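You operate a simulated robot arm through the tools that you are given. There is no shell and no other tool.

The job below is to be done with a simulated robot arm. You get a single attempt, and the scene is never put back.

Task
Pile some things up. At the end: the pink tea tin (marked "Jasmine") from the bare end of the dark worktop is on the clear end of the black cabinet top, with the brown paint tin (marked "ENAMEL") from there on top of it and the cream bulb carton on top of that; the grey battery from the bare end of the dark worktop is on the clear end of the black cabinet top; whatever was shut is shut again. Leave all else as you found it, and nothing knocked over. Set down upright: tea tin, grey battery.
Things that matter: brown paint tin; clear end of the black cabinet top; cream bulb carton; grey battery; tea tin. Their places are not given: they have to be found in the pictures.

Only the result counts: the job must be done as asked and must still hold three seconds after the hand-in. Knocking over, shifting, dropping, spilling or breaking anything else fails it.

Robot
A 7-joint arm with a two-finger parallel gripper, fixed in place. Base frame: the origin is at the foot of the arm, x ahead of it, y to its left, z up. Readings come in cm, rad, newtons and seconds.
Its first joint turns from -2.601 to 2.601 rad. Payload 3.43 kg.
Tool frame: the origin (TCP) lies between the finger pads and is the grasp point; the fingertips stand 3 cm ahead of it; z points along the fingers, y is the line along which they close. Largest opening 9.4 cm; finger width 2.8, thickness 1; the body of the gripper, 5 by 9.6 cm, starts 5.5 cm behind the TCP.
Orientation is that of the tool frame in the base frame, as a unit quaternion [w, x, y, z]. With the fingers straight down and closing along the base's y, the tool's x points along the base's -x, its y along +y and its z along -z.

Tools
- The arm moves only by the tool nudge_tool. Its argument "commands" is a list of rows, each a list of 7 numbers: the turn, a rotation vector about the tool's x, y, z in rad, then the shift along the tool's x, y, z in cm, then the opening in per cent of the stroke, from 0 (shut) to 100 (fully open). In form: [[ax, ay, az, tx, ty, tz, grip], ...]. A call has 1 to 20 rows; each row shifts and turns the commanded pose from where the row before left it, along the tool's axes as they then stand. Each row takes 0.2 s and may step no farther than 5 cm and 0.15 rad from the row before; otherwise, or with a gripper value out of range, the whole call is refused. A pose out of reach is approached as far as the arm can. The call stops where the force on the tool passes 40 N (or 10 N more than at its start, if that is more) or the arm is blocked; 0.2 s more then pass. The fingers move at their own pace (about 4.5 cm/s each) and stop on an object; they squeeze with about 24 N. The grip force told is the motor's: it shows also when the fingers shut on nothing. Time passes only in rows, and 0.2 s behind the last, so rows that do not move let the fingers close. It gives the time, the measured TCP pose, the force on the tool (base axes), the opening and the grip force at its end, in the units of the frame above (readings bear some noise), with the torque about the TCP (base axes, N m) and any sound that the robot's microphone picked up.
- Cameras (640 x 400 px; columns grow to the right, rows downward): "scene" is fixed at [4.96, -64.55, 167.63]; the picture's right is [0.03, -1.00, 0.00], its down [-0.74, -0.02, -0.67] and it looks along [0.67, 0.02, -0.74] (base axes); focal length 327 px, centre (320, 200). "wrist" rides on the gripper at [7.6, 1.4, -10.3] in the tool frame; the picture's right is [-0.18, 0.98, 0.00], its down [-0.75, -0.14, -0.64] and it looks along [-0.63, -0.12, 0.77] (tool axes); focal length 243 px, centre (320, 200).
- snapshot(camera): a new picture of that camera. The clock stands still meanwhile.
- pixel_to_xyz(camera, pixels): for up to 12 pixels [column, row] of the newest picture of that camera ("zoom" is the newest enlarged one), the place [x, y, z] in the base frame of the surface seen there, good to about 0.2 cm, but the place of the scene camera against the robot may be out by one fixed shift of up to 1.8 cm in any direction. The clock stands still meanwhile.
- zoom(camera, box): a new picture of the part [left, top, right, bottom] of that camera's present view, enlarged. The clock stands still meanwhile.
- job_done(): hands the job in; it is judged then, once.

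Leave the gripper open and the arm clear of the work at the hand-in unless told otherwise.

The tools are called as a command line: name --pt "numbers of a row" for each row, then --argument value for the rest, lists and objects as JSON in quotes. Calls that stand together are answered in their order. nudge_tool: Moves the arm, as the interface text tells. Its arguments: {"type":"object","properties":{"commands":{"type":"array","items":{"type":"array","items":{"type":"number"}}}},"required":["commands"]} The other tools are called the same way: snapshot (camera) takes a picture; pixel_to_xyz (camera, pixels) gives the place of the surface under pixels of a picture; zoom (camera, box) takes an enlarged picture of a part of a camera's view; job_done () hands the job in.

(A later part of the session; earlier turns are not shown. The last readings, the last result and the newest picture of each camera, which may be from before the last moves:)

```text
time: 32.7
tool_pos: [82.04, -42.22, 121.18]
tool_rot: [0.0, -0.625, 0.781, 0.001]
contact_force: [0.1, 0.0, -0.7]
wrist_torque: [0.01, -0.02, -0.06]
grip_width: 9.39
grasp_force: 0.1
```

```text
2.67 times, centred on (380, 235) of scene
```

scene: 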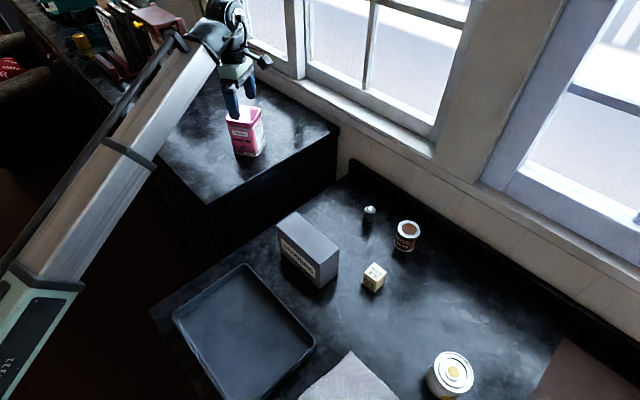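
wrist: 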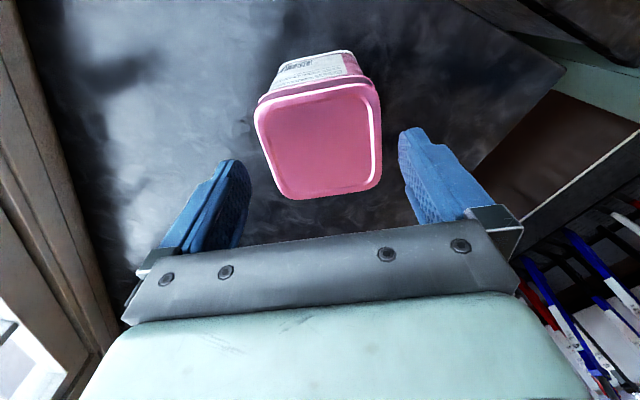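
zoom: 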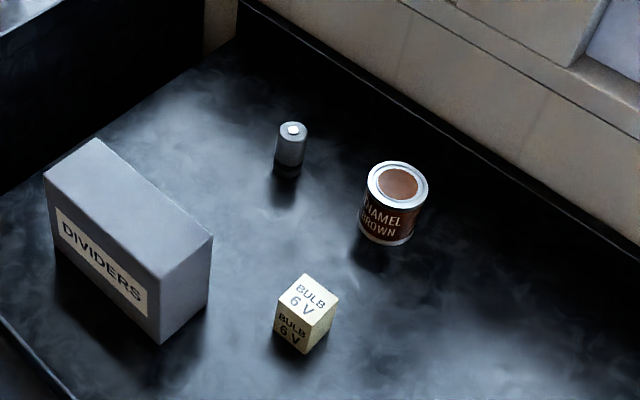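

Wall edge is at x−y≈159, so 9–11 cm of room behind battery and paint tin. The forearm will pass over the dividers box (top z≈102), which I will watch. I move at constant height to about (63,-74).

nudge_tool --pt "0 0 0 3.517 1.165 0 100" --pt "0 0 0 3.517 1.165 0 100" --pt "0 0 0 3.517 1.165 0 100" --pt "0 0 0 3.517 1.165 0 100" --pt "0 0 0 3.517 1.165 0 100" --pt "0 0 0 3.517 1.165 0 100" --pt "0 0 0 3.517 1.165 0 100" --pt "0 0 0 3.517 1.165 0 100" --pt "0 0 0 3.517 1.165 0 100" --pt "0 0 0 3.517 1.165 0 100" --pt "0 0 0 0 0 0 100"

```text
time: 35.1
tool_pos: [62.81, -74.06, 120.91]
tool_rot: [-0.002, -0.625, 0.781, 0.004]
contact_force: [0.2, -0.4, 0.3]
wrist_torque: [0.01, -0.01, -0.02]
grip_width: 9.43
grasp_force: 0.1
```

Fine. Now I turn the tool by −0.57 rad (camera to the outside) and tip the fingers outward by 0.35 rad.

nudge_tool --pt "0 0 -0.114 0 0 0 100" --pt "0 0 -0.114 0 0 0 100" --pt "0 0 -0.114 0 0 0 100" --pt "0 0 -0.114 0 0 0 100" --pt "0 0 -0.114 0 0 0 100" --pt "0 0.0875 0 0 0 0 100" --pt "0 0.0875 0 0 0 0 100" --pt "0 0.0875 0 0 0 0 100" --pt "0 0.0875 0 0 0 0 100" --pt "0 0 0 0 0 0 100"

snapshot --camera "wrist"

snapshot --camera "scene"

```text
time: 37.3
tool_pos: [62.92, -73.82, 121.01]
tool_rot: [0.1, 0.807, -0.565, 0.139]
contact_force: [0.6, -0.7, -0.4]
wrist_torque: [-0.01, -0.02, -0.03]
grip_width: 9.39
grasp_force: 0.0
```

```text
taken
```

wrist: 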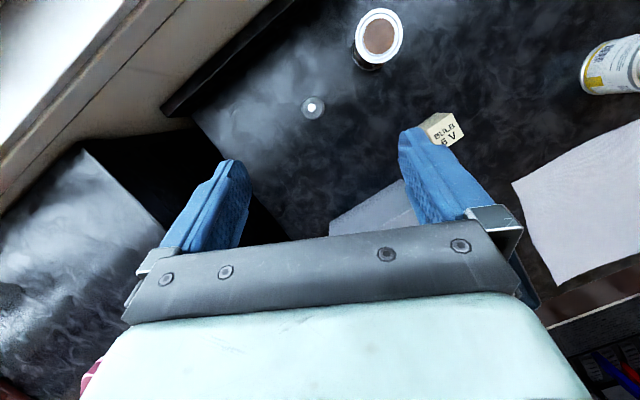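

```text
taken
```

scene: 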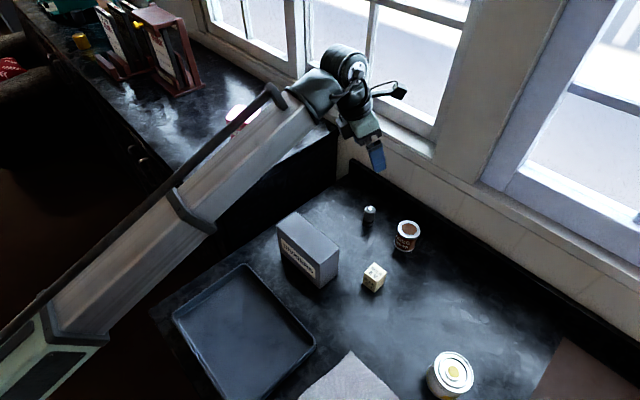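

The tilt is reached. Battery is at wrist pixel (312,108), paint tin at (379,38). I zoom to measure both from this better angle.

zoom --camera "wrist" --box '[280, 85, 344, 125]'

pixel_to_xyz --camera "zoom" --pixels '[[320, 230], [310, 225], [260, 200], [385, 200], [320, 150], [320, 290]]'

zoom --camera "wrist" --box '[340, 0, 420, 75]'

pixel_to_xyz --camera "wrist" --pixels '[[379, 12], [379, 58], [357, 37], [401, 37], [379, 37], [363, 20], [396, 20], [363, 54], [396, 54], [312, 104], [312, 112], [340, 100]]'

```text
10.00 times, centred on (312, 105) of wrist
```

zoom: 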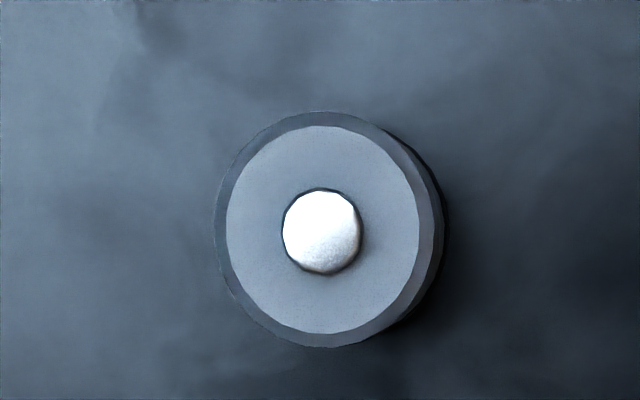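

```text
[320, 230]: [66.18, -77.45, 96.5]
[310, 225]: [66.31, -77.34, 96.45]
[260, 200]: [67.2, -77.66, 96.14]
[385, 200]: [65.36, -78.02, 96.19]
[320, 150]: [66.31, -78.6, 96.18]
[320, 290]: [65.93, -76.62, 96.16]
```

```text
5.33 times, centred on (380, 38) of wrist
```

zoom: 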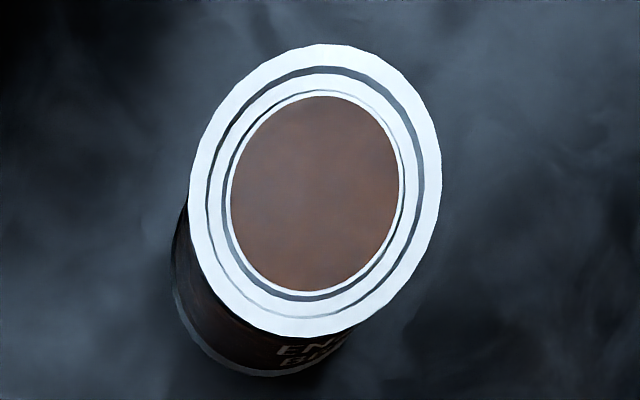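

```text
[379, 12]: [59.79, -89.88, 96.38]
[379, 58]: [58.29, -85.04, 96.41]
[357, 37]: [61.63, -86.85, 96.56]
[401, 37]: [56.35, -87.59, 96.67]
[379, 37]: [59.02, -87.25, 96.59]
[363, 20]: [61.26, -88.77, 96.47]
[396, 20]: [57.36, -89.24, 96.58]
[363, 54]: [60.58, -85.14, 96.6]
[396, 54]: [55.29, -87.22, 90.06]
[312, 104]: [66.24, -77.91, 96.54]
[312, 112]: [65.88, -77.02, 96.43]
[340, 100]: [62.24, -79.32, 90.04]
```

Battery axis ≈(66.1,-77.5), Ø≈3.4 cm, top 96.2; paint tin axis ≈(59.0,-87.3). I lower toward a pre-grasp point for the battery with the fingers at 65 % opening, stopping partway to check the forearm over the dividers box.

nudge_tool --pt "0 0 0 -0.8 -0.305 3.165 65" --pt "0 0 0 -0.8 -0.305 3.165 65" --pt "0 0 0 -0.8 -0.305 3.165 65" --pt "0 0 0 -0.8 -0.305 3.165 65" --pt "0 0 0 -0.8 -0.305 3.165 65" --pt "0 0 0 0 0 0 65"

snapshot --camera "scene"

snapshot --camera "wrist"

```text
time: 38.7
tool_pos: [64.69, -75.13, 104.68]
tool_rot: [0.1, 0.807, -0.565, 0.138]
contact_force: [0.8, 0.4, 0.6]
wrist_torque: [-0.01, 0.03, 0.03]
grip_width: 6.1
grasp_force: 0.1
```

```text
taken
```

scene: 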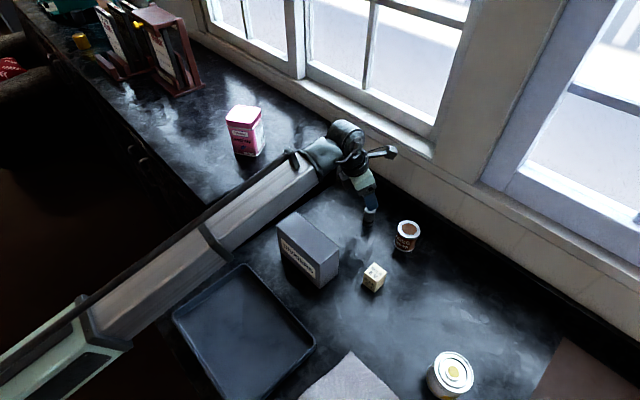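

```text
taken
```

wrist: 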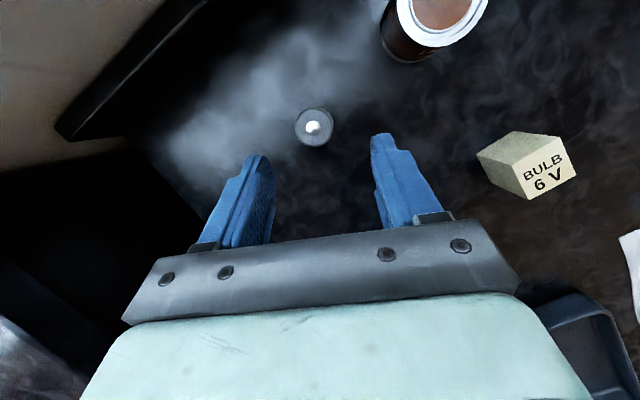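

I read the forearm's height above the dividers box from the scene picture.

pixel_to_xyz --camera "scene" --pixels '[[300, 175], [280, 195], [250, 225], [235, 230], [215, 240], [160, 280], [110, 320], [345, 135], [322, 155], [60, 345], [295, 185], [318, 160]]'

zoom --camera "scene" --box '[200, 110, 440, 260]'

```text
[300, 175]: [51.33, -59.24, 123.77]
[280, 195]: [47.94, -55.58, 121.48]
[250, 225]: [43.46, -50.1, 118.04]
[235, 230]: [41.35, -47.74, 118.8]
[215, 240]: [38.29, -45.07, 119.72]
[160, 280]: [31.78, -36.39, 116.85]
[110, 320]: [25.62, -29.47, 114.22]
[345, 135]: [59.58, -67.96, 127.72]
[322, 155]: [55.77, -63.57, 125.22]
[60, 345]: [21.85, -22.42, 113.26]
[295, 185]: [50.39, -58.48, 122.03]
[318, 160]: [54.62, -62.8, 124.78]
```

```text
2.67 times, centred on (320, 185) of scene
```

zoom: 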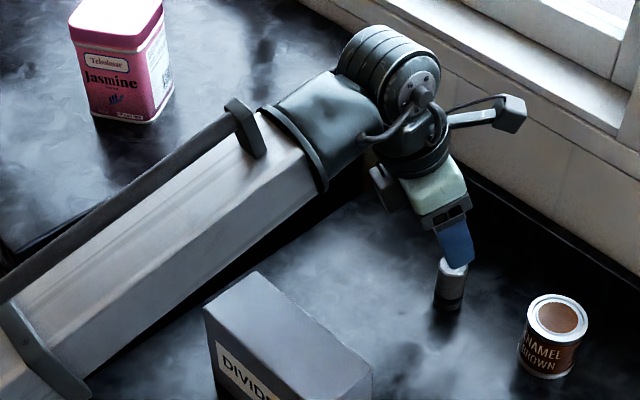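

The forearm clears the box comfortably (≈10 cm even after lowering). I go to the pre-grasp point and then 8 cm along the finger axis to the battery, target TCP (66.1,-77.5,94.3).

nudge_tool --pt "0 0 0 -0.94 -0.56 2.68 65" --pt "0 0 0 0 0 0 65"

snapshot --camera "wrist"

```text
time: 39.3
tool_pos: [65.42, -75.04, 101.61]
tool_rot: [0.1, 0.807, -0.566, 0.137]
contact_force: [0.2, 0.7, 0.3]
wrist_torque: [-0.01, -0.02, -0.01]
grip_width: 6.1
grasp_force: 0.2
```

```text
taken
```

wrist: 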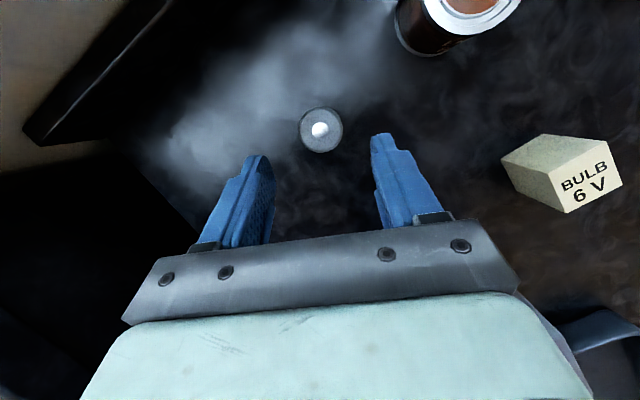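

Well lined up (battery at pixel (320,130), between the fingertips). I advance 7.7 cm along the finger axis.

nudge_tool --pt "0 0 0 -0.02 0.04 1.5 65" --pt "0 0 0 -0.02 0.04 1.6 65" --pt "0 0 0 -0.02 0.04 1.6 65" --pt "0 0 0 -0.01 0.03 1.6 65" --pt "0 0 0 0 0.02 1.4 65" --pt "0 0 0 0 0 0 65"

snapshot --camera "wrist"

zoom --camera "scene" --box '[260, 140, 460, 265]'

```text
time: 40.7
tool_pos: [65.95, -77.07, 94.49]
tool_rot: [0.1, 0.807, -0.565, 0.138]
contact_force: [-0.3, 0.6, 0.1]
wrist_torque: [-0.02, 0.0, -0.02]
grip_width: 6.1
grasp_force: 0.1
```

```text
taken
```

wrist: 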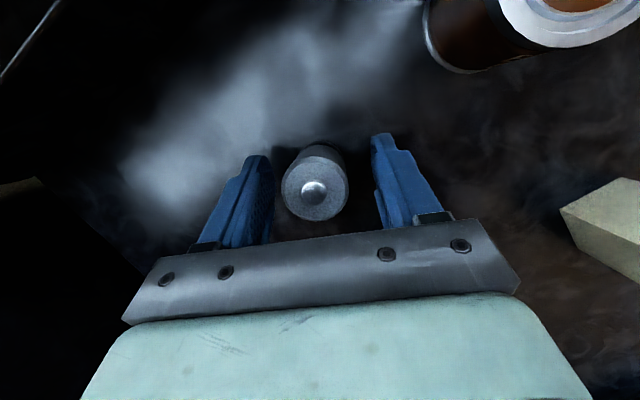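

```text
3.20 times, centred on (360, 202) of scene
```

zoom: 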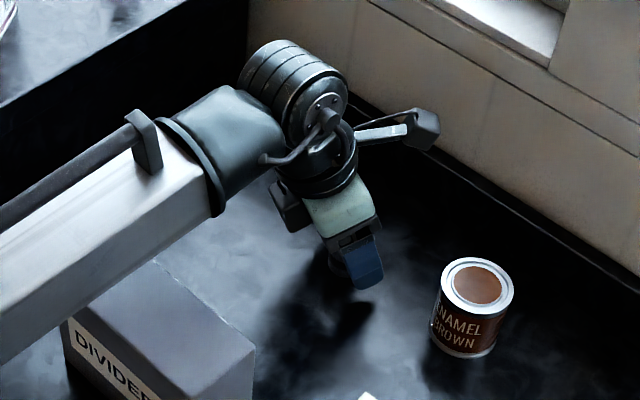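

Battery is between the pads. I close the grip.

nudge_tool --pt "0 0 0 0 0 0 0" --pt "0 0 0 0 0 0 0" --pt "0 0 0 0 0 0 0" --pt "0 0 0 0 0 0 0"

snapshot --camera "wrist"

```text
time: 41.7
tool_pos: [65.94, -77.03, 94.62]
tool_rot: [0.1, 0.807, -0.565, 0.138]
contact_force: [0.5, -0.2, 1.0]
wrist_torque: [0.0, 0.01, -0.03]
grip_width: 3.52
grasp_force: 23.8
```

```text
taken
```

wrist: 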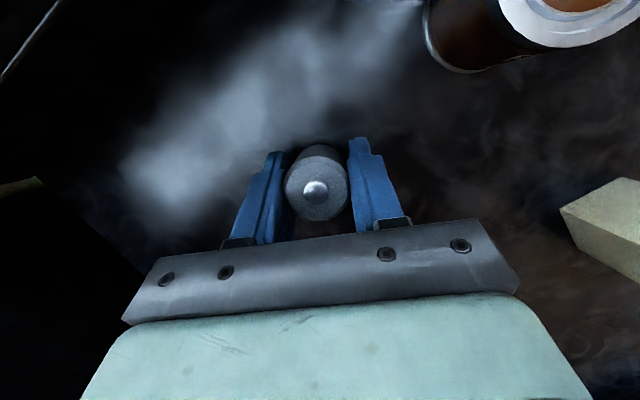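

Gripped at 3.52 cm. I lift straight up 2 cm and check the force, then continue up to about z=120.

nudge_tool --pt "0 0 0 0.337 0.004 -0.941 0" --pt "0 0 0 0.337 0.004 -0.941 0" --pt "0 0 0 0 0 0 0"

snapshot --camera "wrist"

```text
time: 42.5
tool_pos: [66.09, -76.98, 96.67]
tool_rot: [0.1, 0.808, -0.565, 0.138]
contact_force: [0.2, -0.2, -0.1]
wrist_torque: [0.01, -0.03, -0.02]
grip_width: 3.5
grasp_force: 24.1
```

```text
taken
```

wrist: 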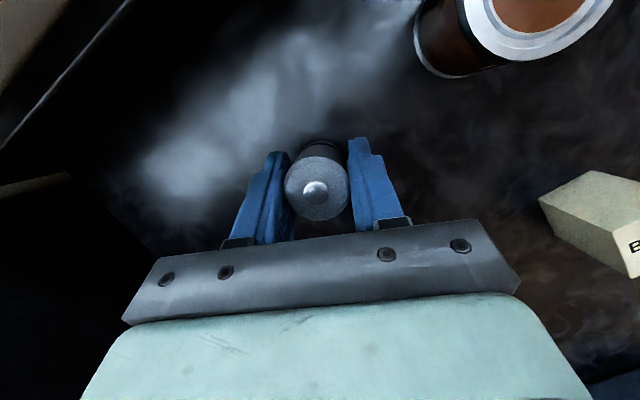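

The battery came up with the gripper. I continue straight up to z≈119.

nudge_tool --pt "0 0 0 0.944 0.011 -2.635 0" --pt "0 0 0 0.944 0.011 -2.635 0" --pt "0 0 0 0.944 0.011 -2.635 0" --pt "0 0 0 0.944 0.011 -2.635 0" --pt "0 0 0 0.944 0.011 -2.635 0" --pt "0 0 0 0.944 0.011 -2.635 0" --pt "0 0 0 0.944 0.011 -2.635 0" --pt "0 0 0 0.944 0.011 -2.635 0" --pt "0 0 0 0 0 0 0"

```text
time: 44.5
tool_pos: [66.1, -77.01, 119.19]
tool_rot: [0.1, 0.807, -0.565, 0.137]
contact_force: [1.0, -0.3, -1.4]
wrist_torque: [-0.01, 0.0, 0.04]
grip_width: 3.49
grasp_force: 24.3
```

At z=119.2. I carry the battery at this height to (73,-32) over the cabinet.

nudge_tool --pt "0 0 0 -2.889 -1.679 -1.042 0" --pt "0 0 0 -2.889 -1.679 -1.042 0" --pt "0 0 0 -2.889 -1.679 -1.042 0" --pt "0 0 0 -2.889 -1.679 -1.042 0" --pt "0 0 0 -2.889 -1.679 -1.042 0" --pt "0 0 0 -2.889 -1.679 -1.042 0" --pt "0 0 0 -2.889 -1.679 -1.042 0" --pt "0 0 0 -2.889 -1.679 -1.042 0" --pt "0 0 0 -2.889 -1.679 -1.042 0" --pt "0 0 0 -2.889 -1.679 -1.042 0" --pt "0 0 0 -2.889 -1.679 -1.042 0" --pt "0 0 0 -2.889 -1.679 -1.042 0" --pt "0 0 0 -2.889 -1.679 -1.042 0" --pt "0 0 0 0 0 0 0" --pt "0 0 0 0 0 0 0"

snapshot --camera "scene"

snapshot --camera "wrist"

```text
time: 47.7
tool_pos: [72.97, -31.97, 119.19]
tool_rot: [0.1, 0.808, -0.564, 0.139]
contact_force: [0.2, -0.2, -0.2]
wrist_torque: [0.03, 0.02, 0.03]
grip_width: 3.49
grasp_force: 23.9
```

```text
taken
```

scene: 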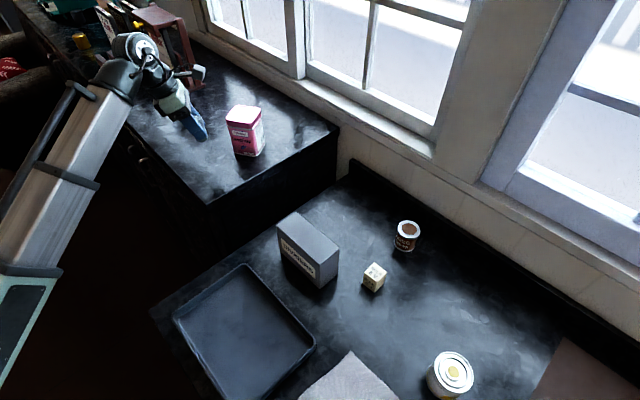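

```text
taken
```

wrist: 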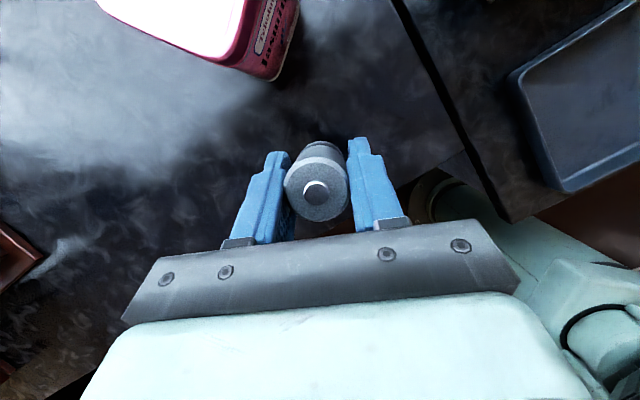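

Above (73,-32). I check where the cabinet edges lie around the landing point in the wrist view.

pixel_to_xyz --camera "wrist" --pixels '[[380, 110], [400, 150], [420, 60], [395, 5], [440, 130], [410, 170], [230, 150], [300, 110], [390, 185], [270, 75], [470, 180], [150, 200]]'

zoom --camera "scene" --box '[100, 60, 340, 210]'

```text
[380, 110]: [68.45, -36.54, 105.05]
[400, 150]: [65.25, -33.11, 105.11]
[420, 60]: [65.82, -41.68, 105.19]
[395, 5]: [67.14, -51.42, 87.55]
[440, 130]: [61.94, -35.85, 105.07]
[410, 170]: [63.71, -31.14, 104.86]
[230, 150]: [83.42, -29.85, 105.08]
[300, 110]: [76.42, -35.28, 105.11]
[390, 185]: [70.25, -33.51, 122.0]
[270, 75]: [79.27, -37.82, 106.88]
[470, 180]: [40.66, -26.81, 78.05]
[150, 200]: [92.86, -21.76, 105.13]
```

```text
2.67 times, centred on (220, 135) of scene
```

zoom: 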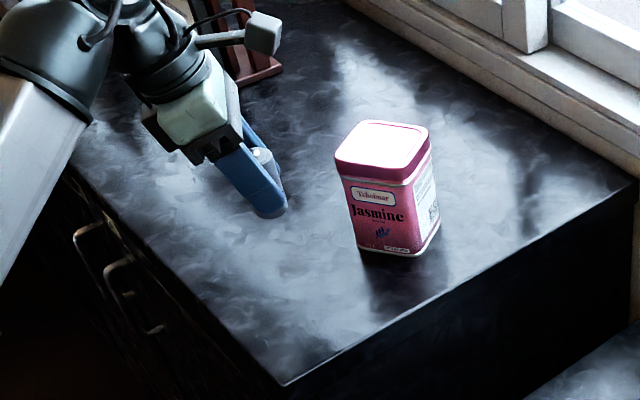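

The spot is ≈7 cm from the front edge and ≈12 cm from the end edge. I lower the battery: contact expected at TCP z≈109.5; first down to about 109.9.

nudge_tool --pt "0 0 0 -0.674 -0.008 1.882 0" --pt "0 0 0 -0.674 -0.008 1.882 0" --pt "0 0 0 -0.674 -0.008 1.882 0" --pt "0 0 0 -0.674 -0.008 1.882 0" --pt "0 0 0 -0.337 -0.004 0.941 0" --pt "0 0 0 -0.1 0 0.28 0" --pt "0 0 0 0 0 0 0"

```text
time: 49.3
tool_pos: [73.03, -31.95, 109.71]
tool_rot: [0.099, 0.808, -0.564, 0.138]
contact_force: [0.5, 0.7, -0.3]
wrist_torque: [0.02, 0.0, -0.04]
grip_width: 3.52
grasp_force: 24.8
```

No contact yet at 109.7. I creep down by 0.1 cm steps.

nudge_tool --pt "0 0 0 -0.034 0 0.094 0" --pt "0 0 0 -0.034 0 0.094 0" --pt "0 0 0 0 0 0 0"

```text
time: 50.1
tool_pos: [72.91, -32.01, 109.57]
tool_rot: [0.099, 0.808, -0.564, 0.138]
contact_force: [0.7, -0.7, 0.1]
wrist_torque: [-0.02, -0.01, 0.04]
grip_width: 3.52
grasp_force: 24.1
```

Still no contact; two more small steps.

nudge_tool --pt "0 0 0 -0.034 0 0.094 0" --pt "0 0 0 -0.034 0 0.094 0" --pt "0 0 0 0 0 0 0"

```text
time: 50.9
tool_pos: [72.86, -32.03, 109.51]
tool_rot: [0.099, 0.808, -0.565, 0.139]
contact_force: [5.1, 2.1, 19.1]
wrist_torque: [-0.07, 0.01, 0.0]
grip_width: 3.48
grasp_force: 24.1
```

Contact (19 N). I open the fingers to 65 %.

nudge_tool --pt "0 0 0 0 0 0 50" --pt "0 0 0 0 0 0 65" --pt "0 0 0 0 0 0 65"

snapshot --camera "wrist"

zoom --camera "scene" --box '[100, 60, 340, 210]'

```text
time: 51.7
tool_pos: [72.82, -32.17, 109.34]
tool_rot: [0.099, 0.807, -0.565, 0.139]
contact_force: [0.4, 0.2, -0.5]
wrist_torque: [-0.01, 0.03, 0.05]
grip_width: 6.09
grasp_force: 0.0
```

```text
taken
```

wrist: 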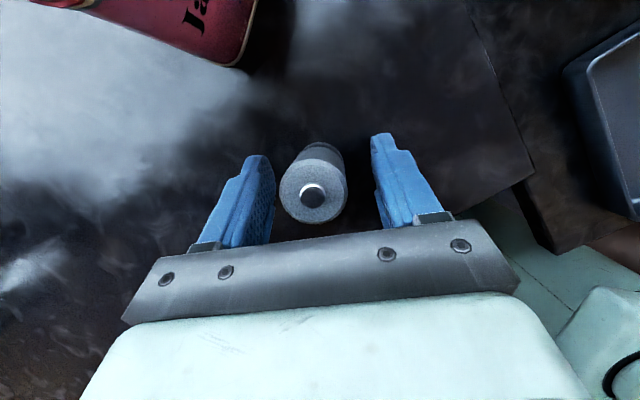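

```text
2.67 times, centred on (220, 135) of scene
```

zoom: 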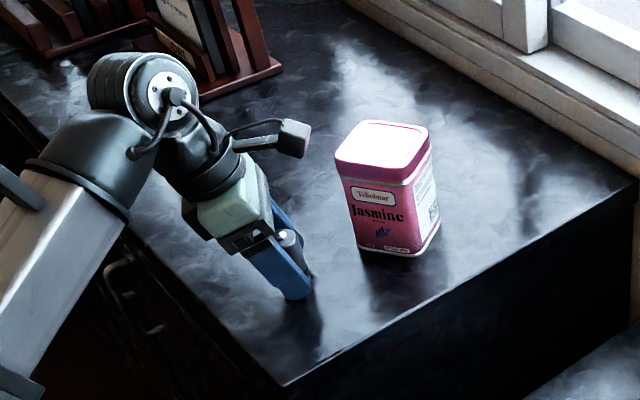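

The battery stands free. I back off along the finger axis by 9 cm.

nudge_tool --pt "0 0 0 0 0 -1 65" --pt "0 0 0 0 0 -2 65" --pt "0 0 0 0 0 -2 65" --pt "0 0 0 0 0 -2 65" --pt "0 0 0 0 0 -2 65" --pt "0 0 0 0 0 0 65"

snapshot --camera "wrist"

zoom --camera "scene" --box '[100, 60, 340, 210]'

```text
time: 53.1
tool_pos: [71.88, -29.13, 117.71]
tool_rot: [0.099, 0.808, -0.564, 0.137]
contact_force: [-1.6, 0.4, 0.1]
wrist_torque: [0.01, 0.02, 0.0]
grip_width: 6.12
grasp_force: 0.0
```

```text
taken
```

wrist: 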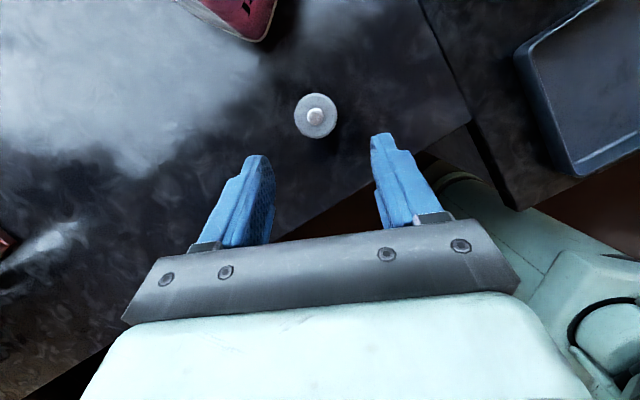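

```text
2.67 times, centred on (220, 135) of scene
```

zoom: 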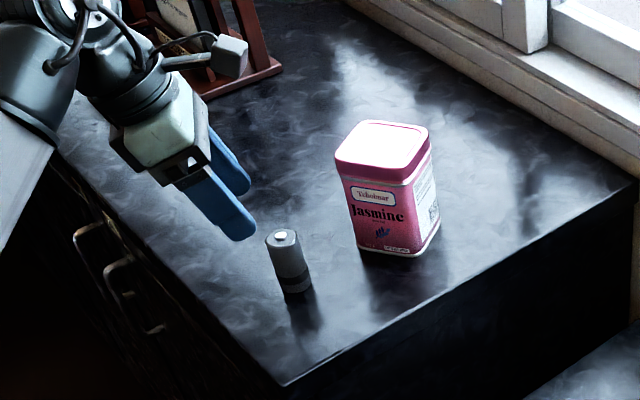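

Battery stands upright at ≈(73,-32.4). Next the paint tin. I rise 4 cm, then travel back over the worktop to about (57.5,-83,118), keeping the tilt.

nudge_tool --pt "0 0 0 0.674 0.008 -1.882 100" --pt "0 0 0 0.674 0.008 -1.882 100" --pt "0 0 0 2.783 2.127 1.268 100" --pt "0 0 0 2.783 2.127 1.268 100" --pt "0 0 0 2.783 2.127 1.268 100" --pt "0 0 0 2.783 2.127 1.268 100" --pt "0 0 0 2.783 2.127 1.268 100" --pt "0 0 0 2.783 2.127 1.268 100" --pt "0 0 0 2.783 2.127 1.268 100" --pt "0 0 0 2.783 2.127 1.268 100" --pt "0 0 0 2.783 2.127 1.268 100" --pt "0 0 0 2.783 2.127 1.268 100" --pt "0 0 0 2.783 2.127 1.268 100" --pt "0 0 0 2.783 2.127 1.268 100" --pt "0 0 0 2.783 2.127 1.268 100" --pt "0 0 0 2.783 2.127 1.268 100" --pt "0 0 0 2.783 2.127 1.268 100" --pt "0 0 0 0 0 0 100"

```text
time: 56.9
tool_pos: [57.49, -83.14, 118.08]
tool_rot: [0.099, 0.808, -0.565, 0.138]
contact_force: [0.2, 1.0, 0.2]
wrist_torque: [-0.04, -0.01, -0.02]
grip_width: 9.39
grasp_force: 0.0
```

Arrived with no reach problem. Now I turn the yaw back by 10° and add tilt to about 0.45 rad in total.

nudge_tool --pt "-0.0294 -0.0004 0.0821 0 0 0 100" --pt "-0.0294 -0.0004 0.0821 0 0 0 100" --pt "0 0.05 0 0 0 0 100" --pt "0 0.055 0 0 0 0 100" --pt "0 0 0 0 0 0 100" --pt "0 0 0 0 0 0 100"

snapshot --camera "wrist"

```text
time: 58.3
tool_pos: [57.5, -83.21, 118.14]
tool_rot: [0.145, 0.747, -0.627, 0.167]
contact_force: [0.3, -0.7, 0.4]
wrist_torque: [0.03, 0.02, 0.01]
grip_width: 9.38
grasp_force: 0.2
```

```text
taken
```

wrist: 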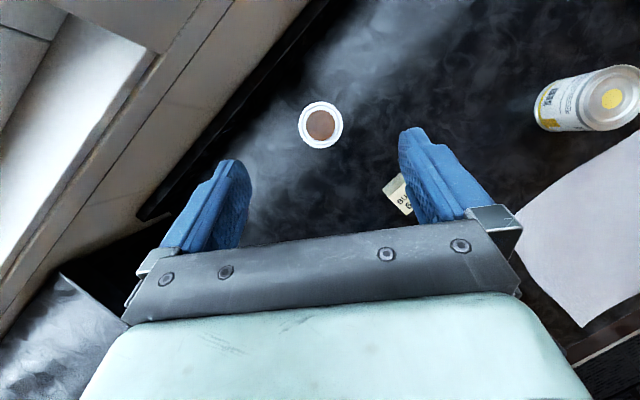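

Tilt is 0.446 rad. I measure the paint tin's top from this view (pixel ≈(321,125)).

zoom --camera "wrist" --box '[281, 100, 361, 150]'

pixel_to_xyz --camera "zoom" --pixels '[[318, 200], [146, 200], [488, 200], [318, 20], [318, 382], [200, 80], [440, 80], [200, 320], [440, 320]]'

```text
8.00 times, centred on (321, 125) of wrist
```

zoom: 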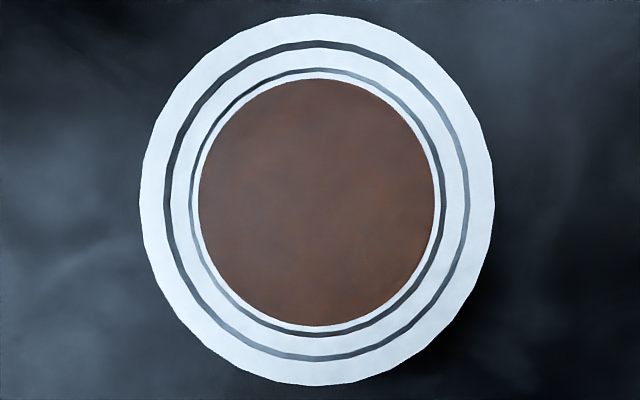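

```text
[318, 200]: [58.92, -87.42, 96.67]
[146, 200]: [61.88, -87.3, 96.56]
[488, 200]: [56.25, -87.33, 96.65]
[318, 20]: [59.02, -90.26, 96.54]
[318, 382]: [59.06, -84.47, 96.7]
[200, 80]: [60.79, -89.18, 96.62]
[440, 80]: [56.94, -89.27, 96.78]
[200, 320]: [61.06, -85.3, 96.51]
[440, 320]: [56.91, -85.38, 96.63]
```

Paint tin centre (59.0,-87.35), Ø≈5.8, top 96.6. I go down to a pre-grasp point 9 cm back along the finger axis.

nudge_tool --pt "0 0 0 -1.28 -0.186 2.892 100" --pt "0 0 0 -1.28 -0.186 2.892 100" --pt "0 0 0 -1.28 -0.186 2.892 100" --pt "0 0 0 -1.28 -0.186 2.892 100" --pt "0 0 0 -1.28 -0.186 2.892 100" --pt "0 0 0 0 0 0 100"

snapshot --camera "wrist"

snapshot --camera "scene"

```text
time: 59.7
tool_pos: [58.28, -83.37, 102.43]
tool_rot: [0.144, 0.748, -0.626, 0.168]
contact_force: [0.5, 0.4, 0.1]
wrist_torque: [0.02, 0.03, -0.03]
grip_width: 9.4
grasp_force: 0.0
```

```text
taken
```

wrist: 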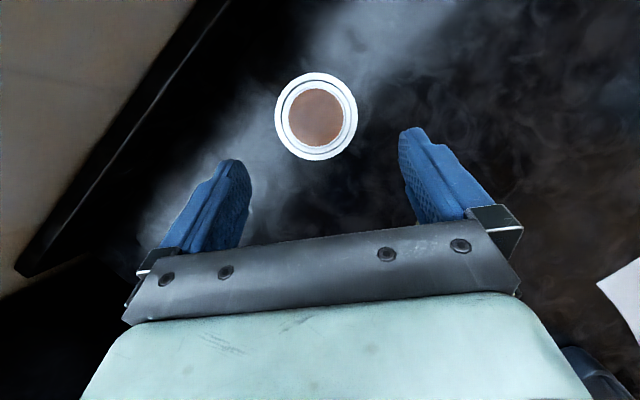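

```text
taken
```

scene: 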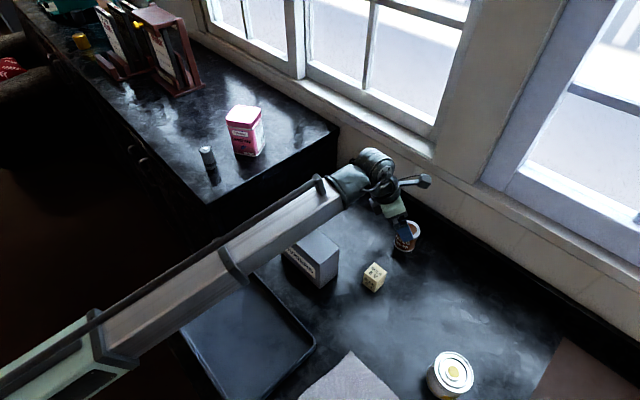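

Lined up. I advance 9.2 cm along the finger axis over the paint tin.

nudge_tool --pt "0 0 0 0.017 -0.013 1.53 100" --pt "0 0 0 0.017 -0.013 1.53 100" --pt "0 0 0 0.017 -0.013 1.53 100" --pt "0 0 0 0.017 -0.013 1.53 100" --pt "0 0 0 0.017 -0.013 1.53 100" --pt "0 0 0 0.017 -0.013 1.5 100" --pt "0 0 0 0 0 0 100"

snapshot --camera "wrist"

zoom --camera "scene" --box '[260, 140, 460, 310]'

```text
time: 61.3
tool_pos: [59.29, -87.48, 94.03]
tool_rot: [0.144, 0.747, -0.627, 0.169]
contact_force: [0.1, -0.2, -0.1]
wrist_torque: [0.03, 0.01, -0.02]
grip_width: 9.4
grasp_force: 0.1
```

```text
taken
```

wrist: 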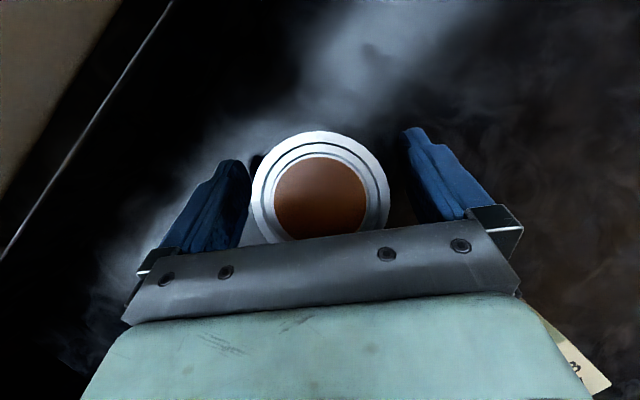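

```text
2.35 times, centred on (360, 225) of scene
```

zoom: 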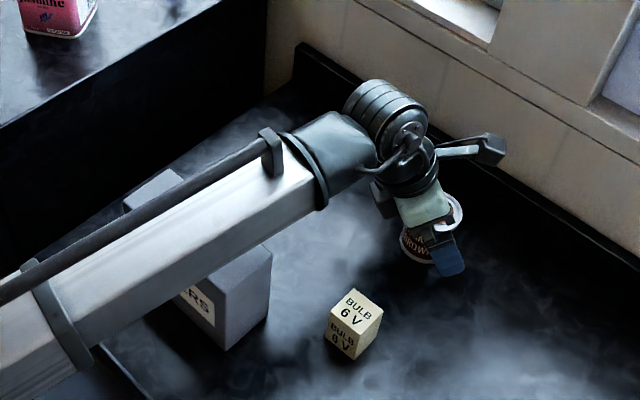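

The tin is between the pads. I close the grip.

nudge_tool --pt "0 0 0 0 0 0 0" --pt "0 0 0 0 0 0 0" --pt "0 0 0 0 0 0 0" --pt "0 0 0 0 0 0 0"

snapshot --camera "wrist"

```text
time: 62.3
tool_pos: [59.21, -87.47, 93.98]
tool_rot: [0.144, 0.747, -0.627, 0.168]
contact_force: [-0.5, -0.1, 0.3]
wrist_torque: [-0.01, 0.03, 0.02]
grip_width: 6.31
grasp_force: 24.0
```

```text
taken
```

wrist: 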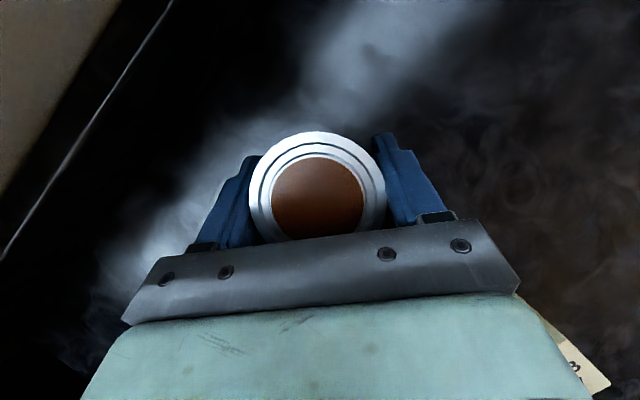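

Gripped at 6.31 cm, 24 N. I lift straight up 2 cm and check.

nudge_tool --pt "0 0 0 0.215 0.003 -0.451 0" --pt "0 0 0 0.3 0.005 -0.63 0" --pt "0 0 0 0.345 0.005 -0.72 0" --pt "0 0 0 0 0 0 0"

snapshot --camera "wrist"

zoom --camera "scene" --box '[360, 180, 460, 260]'

```text
time: 63.3
tool_pos: [59.07, -87.47, 96.09]
tool_rot: [0.144, 0.747, -0.627, 0.169]
contact_force: [-1.2, -0.4, -3.3]
wrist_torque: [0.01, -0.03, 0.0]
grip_width: 6.33
grasp_force: 24.2
```

```text
taken
```

wrist: 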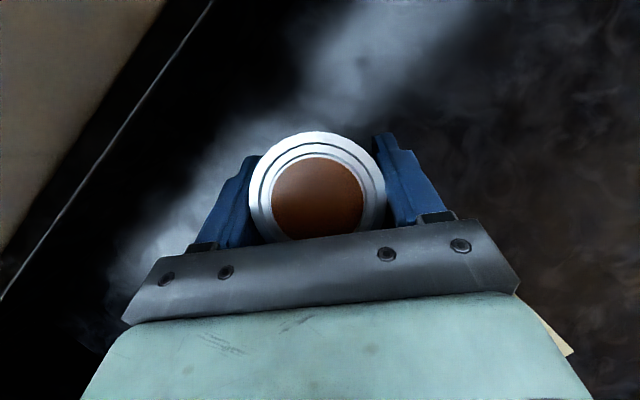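

```text
5.00 times, centred on (410, 220) of scene
```

zoom: 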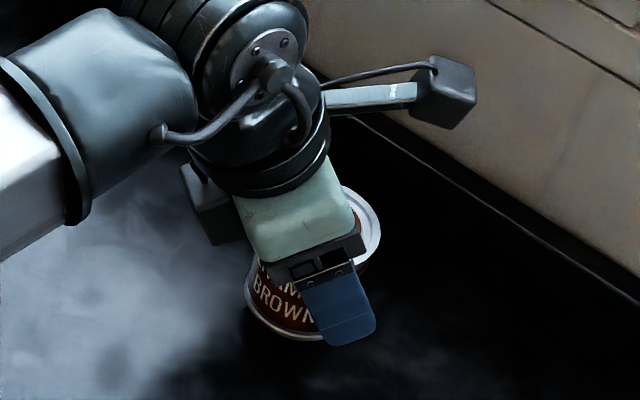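

Held firmly (weight ≈3.3 N). I measure the tin's top centre relative to the TCP in the grip.

zoom --camera "wrist" --box '[230, 110, 406, 250]'

pixel_to_xyz --camera "wrist" --pixels '[[318, 195], [318, 134], [254, 185], [382, 185], [280, 146], [356, 146], [262, 220], [376, 216]]'

```text
2.86 times, centred on (318, 180) of wrist
```

zoom: 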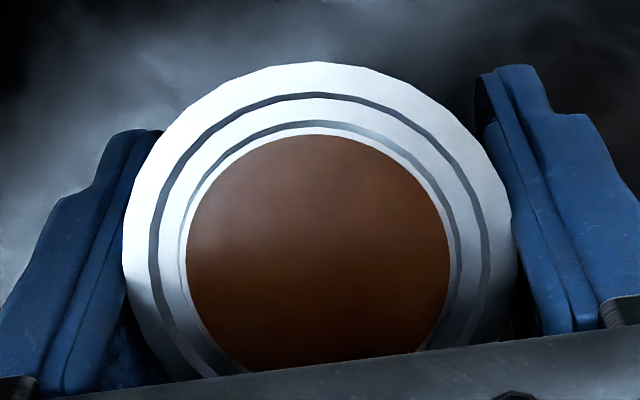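

```text
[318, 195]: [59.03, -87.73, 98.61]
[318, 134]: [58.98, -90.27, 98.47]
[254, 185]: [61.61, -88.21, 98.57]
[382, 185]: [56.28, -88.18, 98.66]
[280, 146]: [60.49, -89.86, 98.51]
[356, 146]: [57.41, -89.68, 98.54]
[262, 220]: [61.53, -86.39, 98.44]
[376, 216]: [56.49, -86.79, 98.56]
```

The tin's rim is level (98.5–98.6 all round) and its centre is within 0.15 cm of the TCP. I lift to z≈110, then move up and inward to about (70,-66,124).

nudge_tool --pt "0 0 0 1.3 0.021 -2.72 0" --pt "0 0 0 1.5085 0.0245 -3.157 0" --pt "0 0 0 1.5085 0.0245 -3.157 0" --pt "0 0 0 1.717 0.028 -3.594 0" --pt "0 0 0 -1.419 -1.795 -2.618 0" --pt "0 0 0 -1.419 -1.795 -2.618 0" --pt "0 0 0 -1.419 -1.795 -2.618 0" --pt "0 0 0 -1.419 -1.795 -2.618 0" --pt "0 0 0 -1.419 -1.795 -2.618 0" --pt "0 0 0 -1.419 -1.795 -2.618 0" --pt "0 0 0 -1.419 -1.795 -2.618 0" --pt "0 0 0 -1.419 -1.795 -2.618 0" --pt "0 0 0 0 0 0 0"

```text
time: 66.1
tool_pos: [69.46, -65.8, 123.96]
tool_rot: [0.144, 0.747, -0.627, 0.168]
contact_force: [-0.4, -0.6, -2.1]
wrist_torque: [-0.01, 0.02, 0.04]
grip_width: 6.31
grasp_force: 24.0
```

Good. Now over the tea tin: TCP target (82.1,-42.0,124), tin bottom ≈3.5 cm above the tea tin's lid.

nudge_tool --pt "0 0 0 -2.39 -2.068 -1.165 0" --pt "0 0 0 -2.39 -2.068 -1.165 0" --pt "0 0 0 -2.39 -2.068 -1.165 0" --pt "0 0 0 -2.39 -2.068 -1.165 0" --pt "0 0 0 -2.39 -2.068 -1.165 0" --pt "0 0 0 -2.39 -2.068 -1.165 0" --pt "0 0 0 -2.39 -2.068 -1.165 0" --pt "0 0 0 -2.39 -2.068 -1.165 0" --pt "0 0 0 0 0 0 0" --pt "0 0 0 0 0 0 0"

snapshot --camera "wrist"

zoom --camera "scene" --box '[120, 40, 340, 190]'

```text
time: 68.3
tool_pos: [82.48, -41.94, 124.22]
tool_rot: [0.144, 0.747, -0.627, 0.168]
contact_force: [-0.4, 0.5, -1.7]
wrist_torque: [0.04, -0.01, 0.01]
grip_width: 6.32
grasp_force: 24.5
```

```text
taken
```

wrist: 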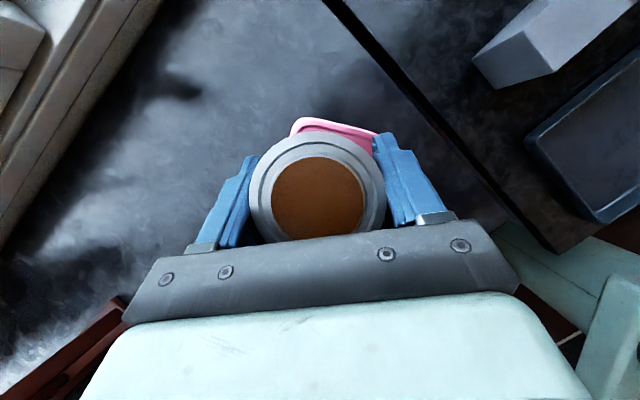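

```text
2.67 times, centred on (230, 115) of scene
```

zoom: 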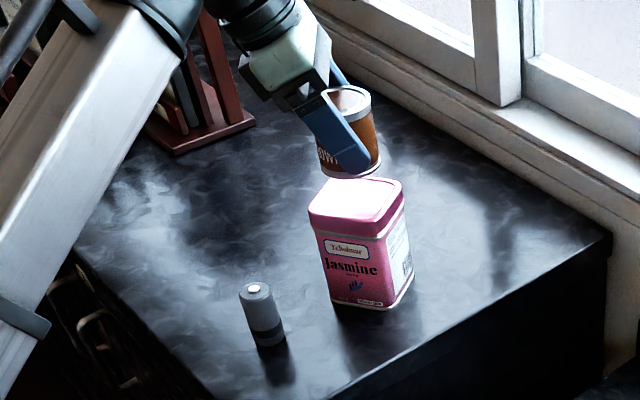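

I check the paint tin's position against the tea tin's lid (pink corner visible at 290–378, 117–150).

zoom --camera "wrist" --box '[240, 100, 400, 200]'

pixel_to_xyz --camera "wrist" --pixels '[[318, 137], [254, 185], [382, 185], [318, 195], [293, 130], [300, 120], [320, 121], [345, 125], [370, 131], [374, 137]]'

```text
4.00 times, centred on (320, 150) of wrist
```

zoom: 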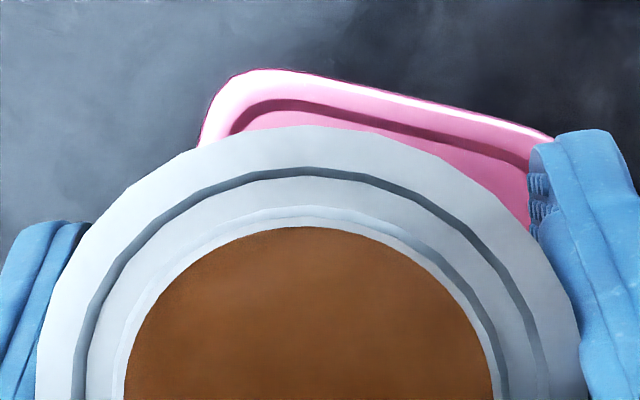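

```text
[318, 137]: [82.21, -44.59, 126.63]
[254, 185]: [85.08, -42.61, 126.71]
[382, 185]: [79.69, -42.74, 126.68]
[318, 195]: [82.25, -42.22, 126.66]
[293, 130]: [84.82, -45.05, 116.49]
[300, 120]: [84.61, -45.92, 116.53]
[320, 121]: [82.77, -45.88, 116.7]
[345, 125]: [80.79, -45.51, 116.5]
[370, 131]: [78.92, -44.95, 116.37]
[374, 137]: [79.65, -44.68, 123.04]
```

The paint tin is 0.3 cm off in x; I correct that while lowering 3.2 cm (contact expected after ≈3.6 cm).

nudge_tool --pt "0 0 0 -0.475 0.09 0.955 0" --pt "0 0 0 -0.475 0.09 0.955 0" --pt "0 0 0 -0.475 0.09 0.955 0" --pt "0 0 0 0 0 0 0"

zoom --camera "scene" --box '[180, 50, 300, 170]'

snapshot --camera "wrist"

pixel_to_xyz --camera "wrist" --pixels '[[318, 137], [254, 185], [382, 185], [318, 195]]'

```text
time: 69.3
tool_pos: [82.38, -42.18, 120.93]
tool_rot: [0.144, 0.747, -0.627, 0.168]
contact_force: [-1.2, 1.0, -0.3]
wrist_torque: [-0.04, -0.01, -0.01]
grip_width: 6.33
grasp_force: 24.1
```

```text
3.33 times, centred on (240, 110) of scene
```

zoom: 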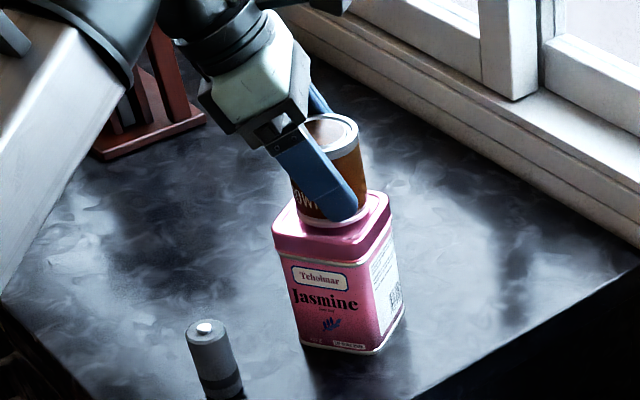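

```text
taken
```

wrist: 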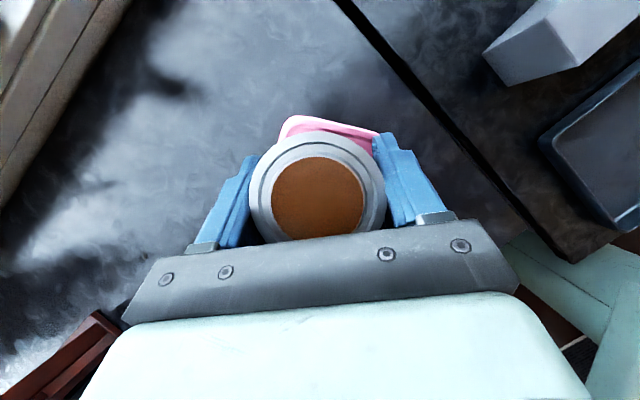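

```text
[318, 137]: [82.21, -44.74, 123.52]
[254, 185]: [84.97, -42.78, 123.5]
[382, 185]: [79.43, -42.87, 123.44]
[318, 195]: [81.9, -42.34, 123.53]
```

Tin centre now (82.2,-41.95), ≈0.4 cm gap left. I creep down in 0.1 cm steps.

nudge_tool --pt "0 0 0 -0.043 0 0.09 0" --pt "0 0 0 -0.043 0 0.09 0" --pt "0 0 0 0 0 0 0"

```text
time: 70.1
tool_pos: [82.15, -42.07, 120.67]
tool_rot: [0.144, 0.748, -0.626, 0.168]
contact_force: [-0.6, -1.2, -2.3]
wrist_torque: [0.01, 0.01, 0.0]
grip_width: 6.34
grasp_force: 24.3
```

No contact yet (−2.3 N is the weight). Two more steps.

nudge_tool --pt "0 0 0 -0.043 0 0.09 0" --pt "0 0 0 -0.043 0 0.09 0" --pt "0 0 0 0 0 0 0"

```text
time: 70.9
tool_pos: [82.19, -42.09, 120.62]
tool_rot: [0.145, 0.747, -0.627, 0.169]
contact_force: [2.0, 3.3, 19.1]
wrist_torque: [0.26, 0.04, 0.08]
grip_width: 6.33
grasp_force: 23.7
```

Contact (19 N). I open the fingers.

nudge_tool --pt "0 0 0 0 0 0 80" --pt "0 0 0 0 0 0 100" --pt "0 0 0 0 0 0 100"

snapshot --camera "wrist"

zoom --camera "scene" --box '[180, 50, 300, 170]'

```text
time: 71.7
tool_pos: [82.18, -41.95, 120.33]
tool_rot: [0.144, 0.747, -0.627, 0.169]
contact_force: [-1.0, 0.5, -0.7]
wrist_torque: [0.01, -0.04, 0.02]
grip_width: 9.4
grasp_force: 0.1
```

```text
taken
```

wrist: 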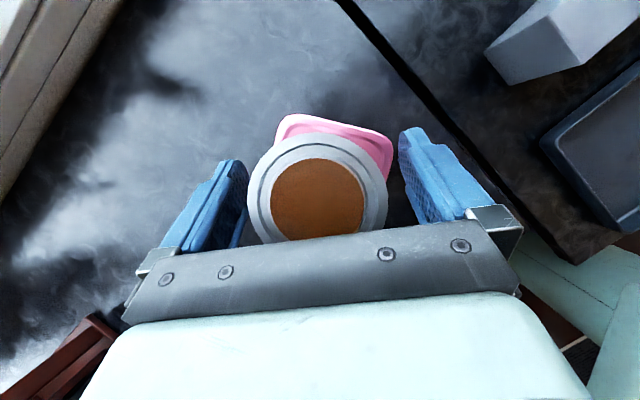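

```text
3.33 times, centred on (240, 110) of scene
```

zoom: 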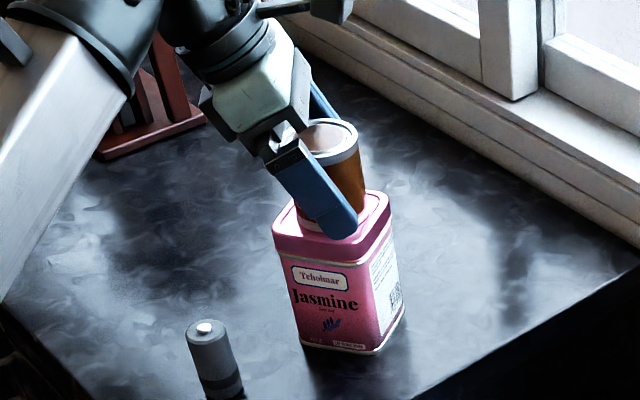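

Released and standing. I back off along the finger axis by 9 cm.

nudge_tool --pt "0 0 0 0 0 -1 100" --pt "0 0 0 0 0 -2 100" --pt "0 0 0 0 0 -2 100" --pt "0 0 0 0 0 -2 100" --pt "0 0 0 0 0 -2 100" --pt "0 0 0 0 0 0 100"

snapshot --camera "wrist"

zoom --camera "scene" --box '[140, 30, 340, 170]'

```text
time: 73.1
tool_pos: [81.73, -38.28, 128.43]
tool_rot: [0.144, 0.747, -0.626, 0.168]
contact_force: [0.4, 0.9, 0.2]
wrist_torque: [-0.02, 0.02, -0.01]
grip_width: 9.38
grasp_force: 0.0
```

```text
taken
```

wrist: 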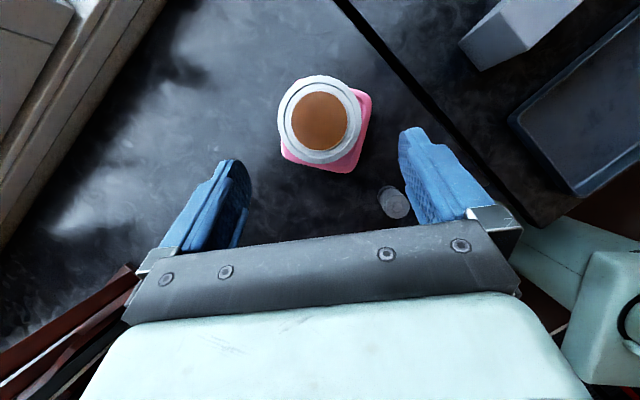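

```text
2.86 times, centred on (240, 100) of scene
```

zoom: 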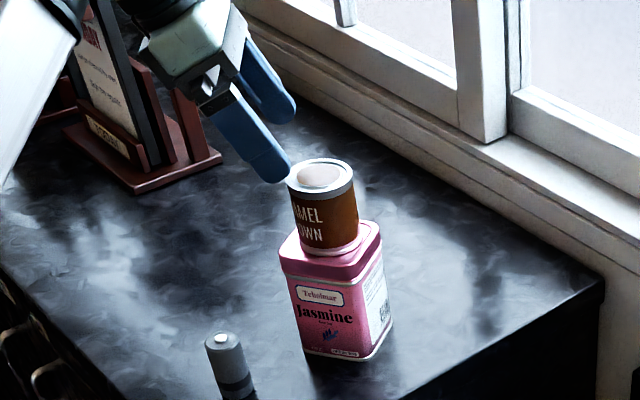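

The paint tin stands on the tea tin. I measure its top for placing the carton.

pixel_to_xyz --camera "wrist" --pixels '[[320, 121], [281, 115], [360, 115], [320, 78], [320, 161], [292, 85], [348, 90], [292, 150], [348, 150], [340, 168], [365, 130]]'

```text
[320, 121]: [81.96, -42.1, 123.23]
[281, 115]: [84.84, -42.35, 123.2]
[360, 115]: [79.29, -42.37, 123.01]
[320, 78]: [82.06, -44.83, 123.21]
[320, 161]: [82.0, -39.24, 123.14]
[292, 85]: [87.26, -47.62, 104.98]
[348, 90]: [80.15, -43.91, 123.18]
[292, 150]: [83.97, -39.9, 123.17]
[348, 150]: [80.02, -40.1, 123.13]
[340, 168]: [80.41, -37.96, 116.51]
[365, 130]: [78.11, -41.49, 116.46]
```

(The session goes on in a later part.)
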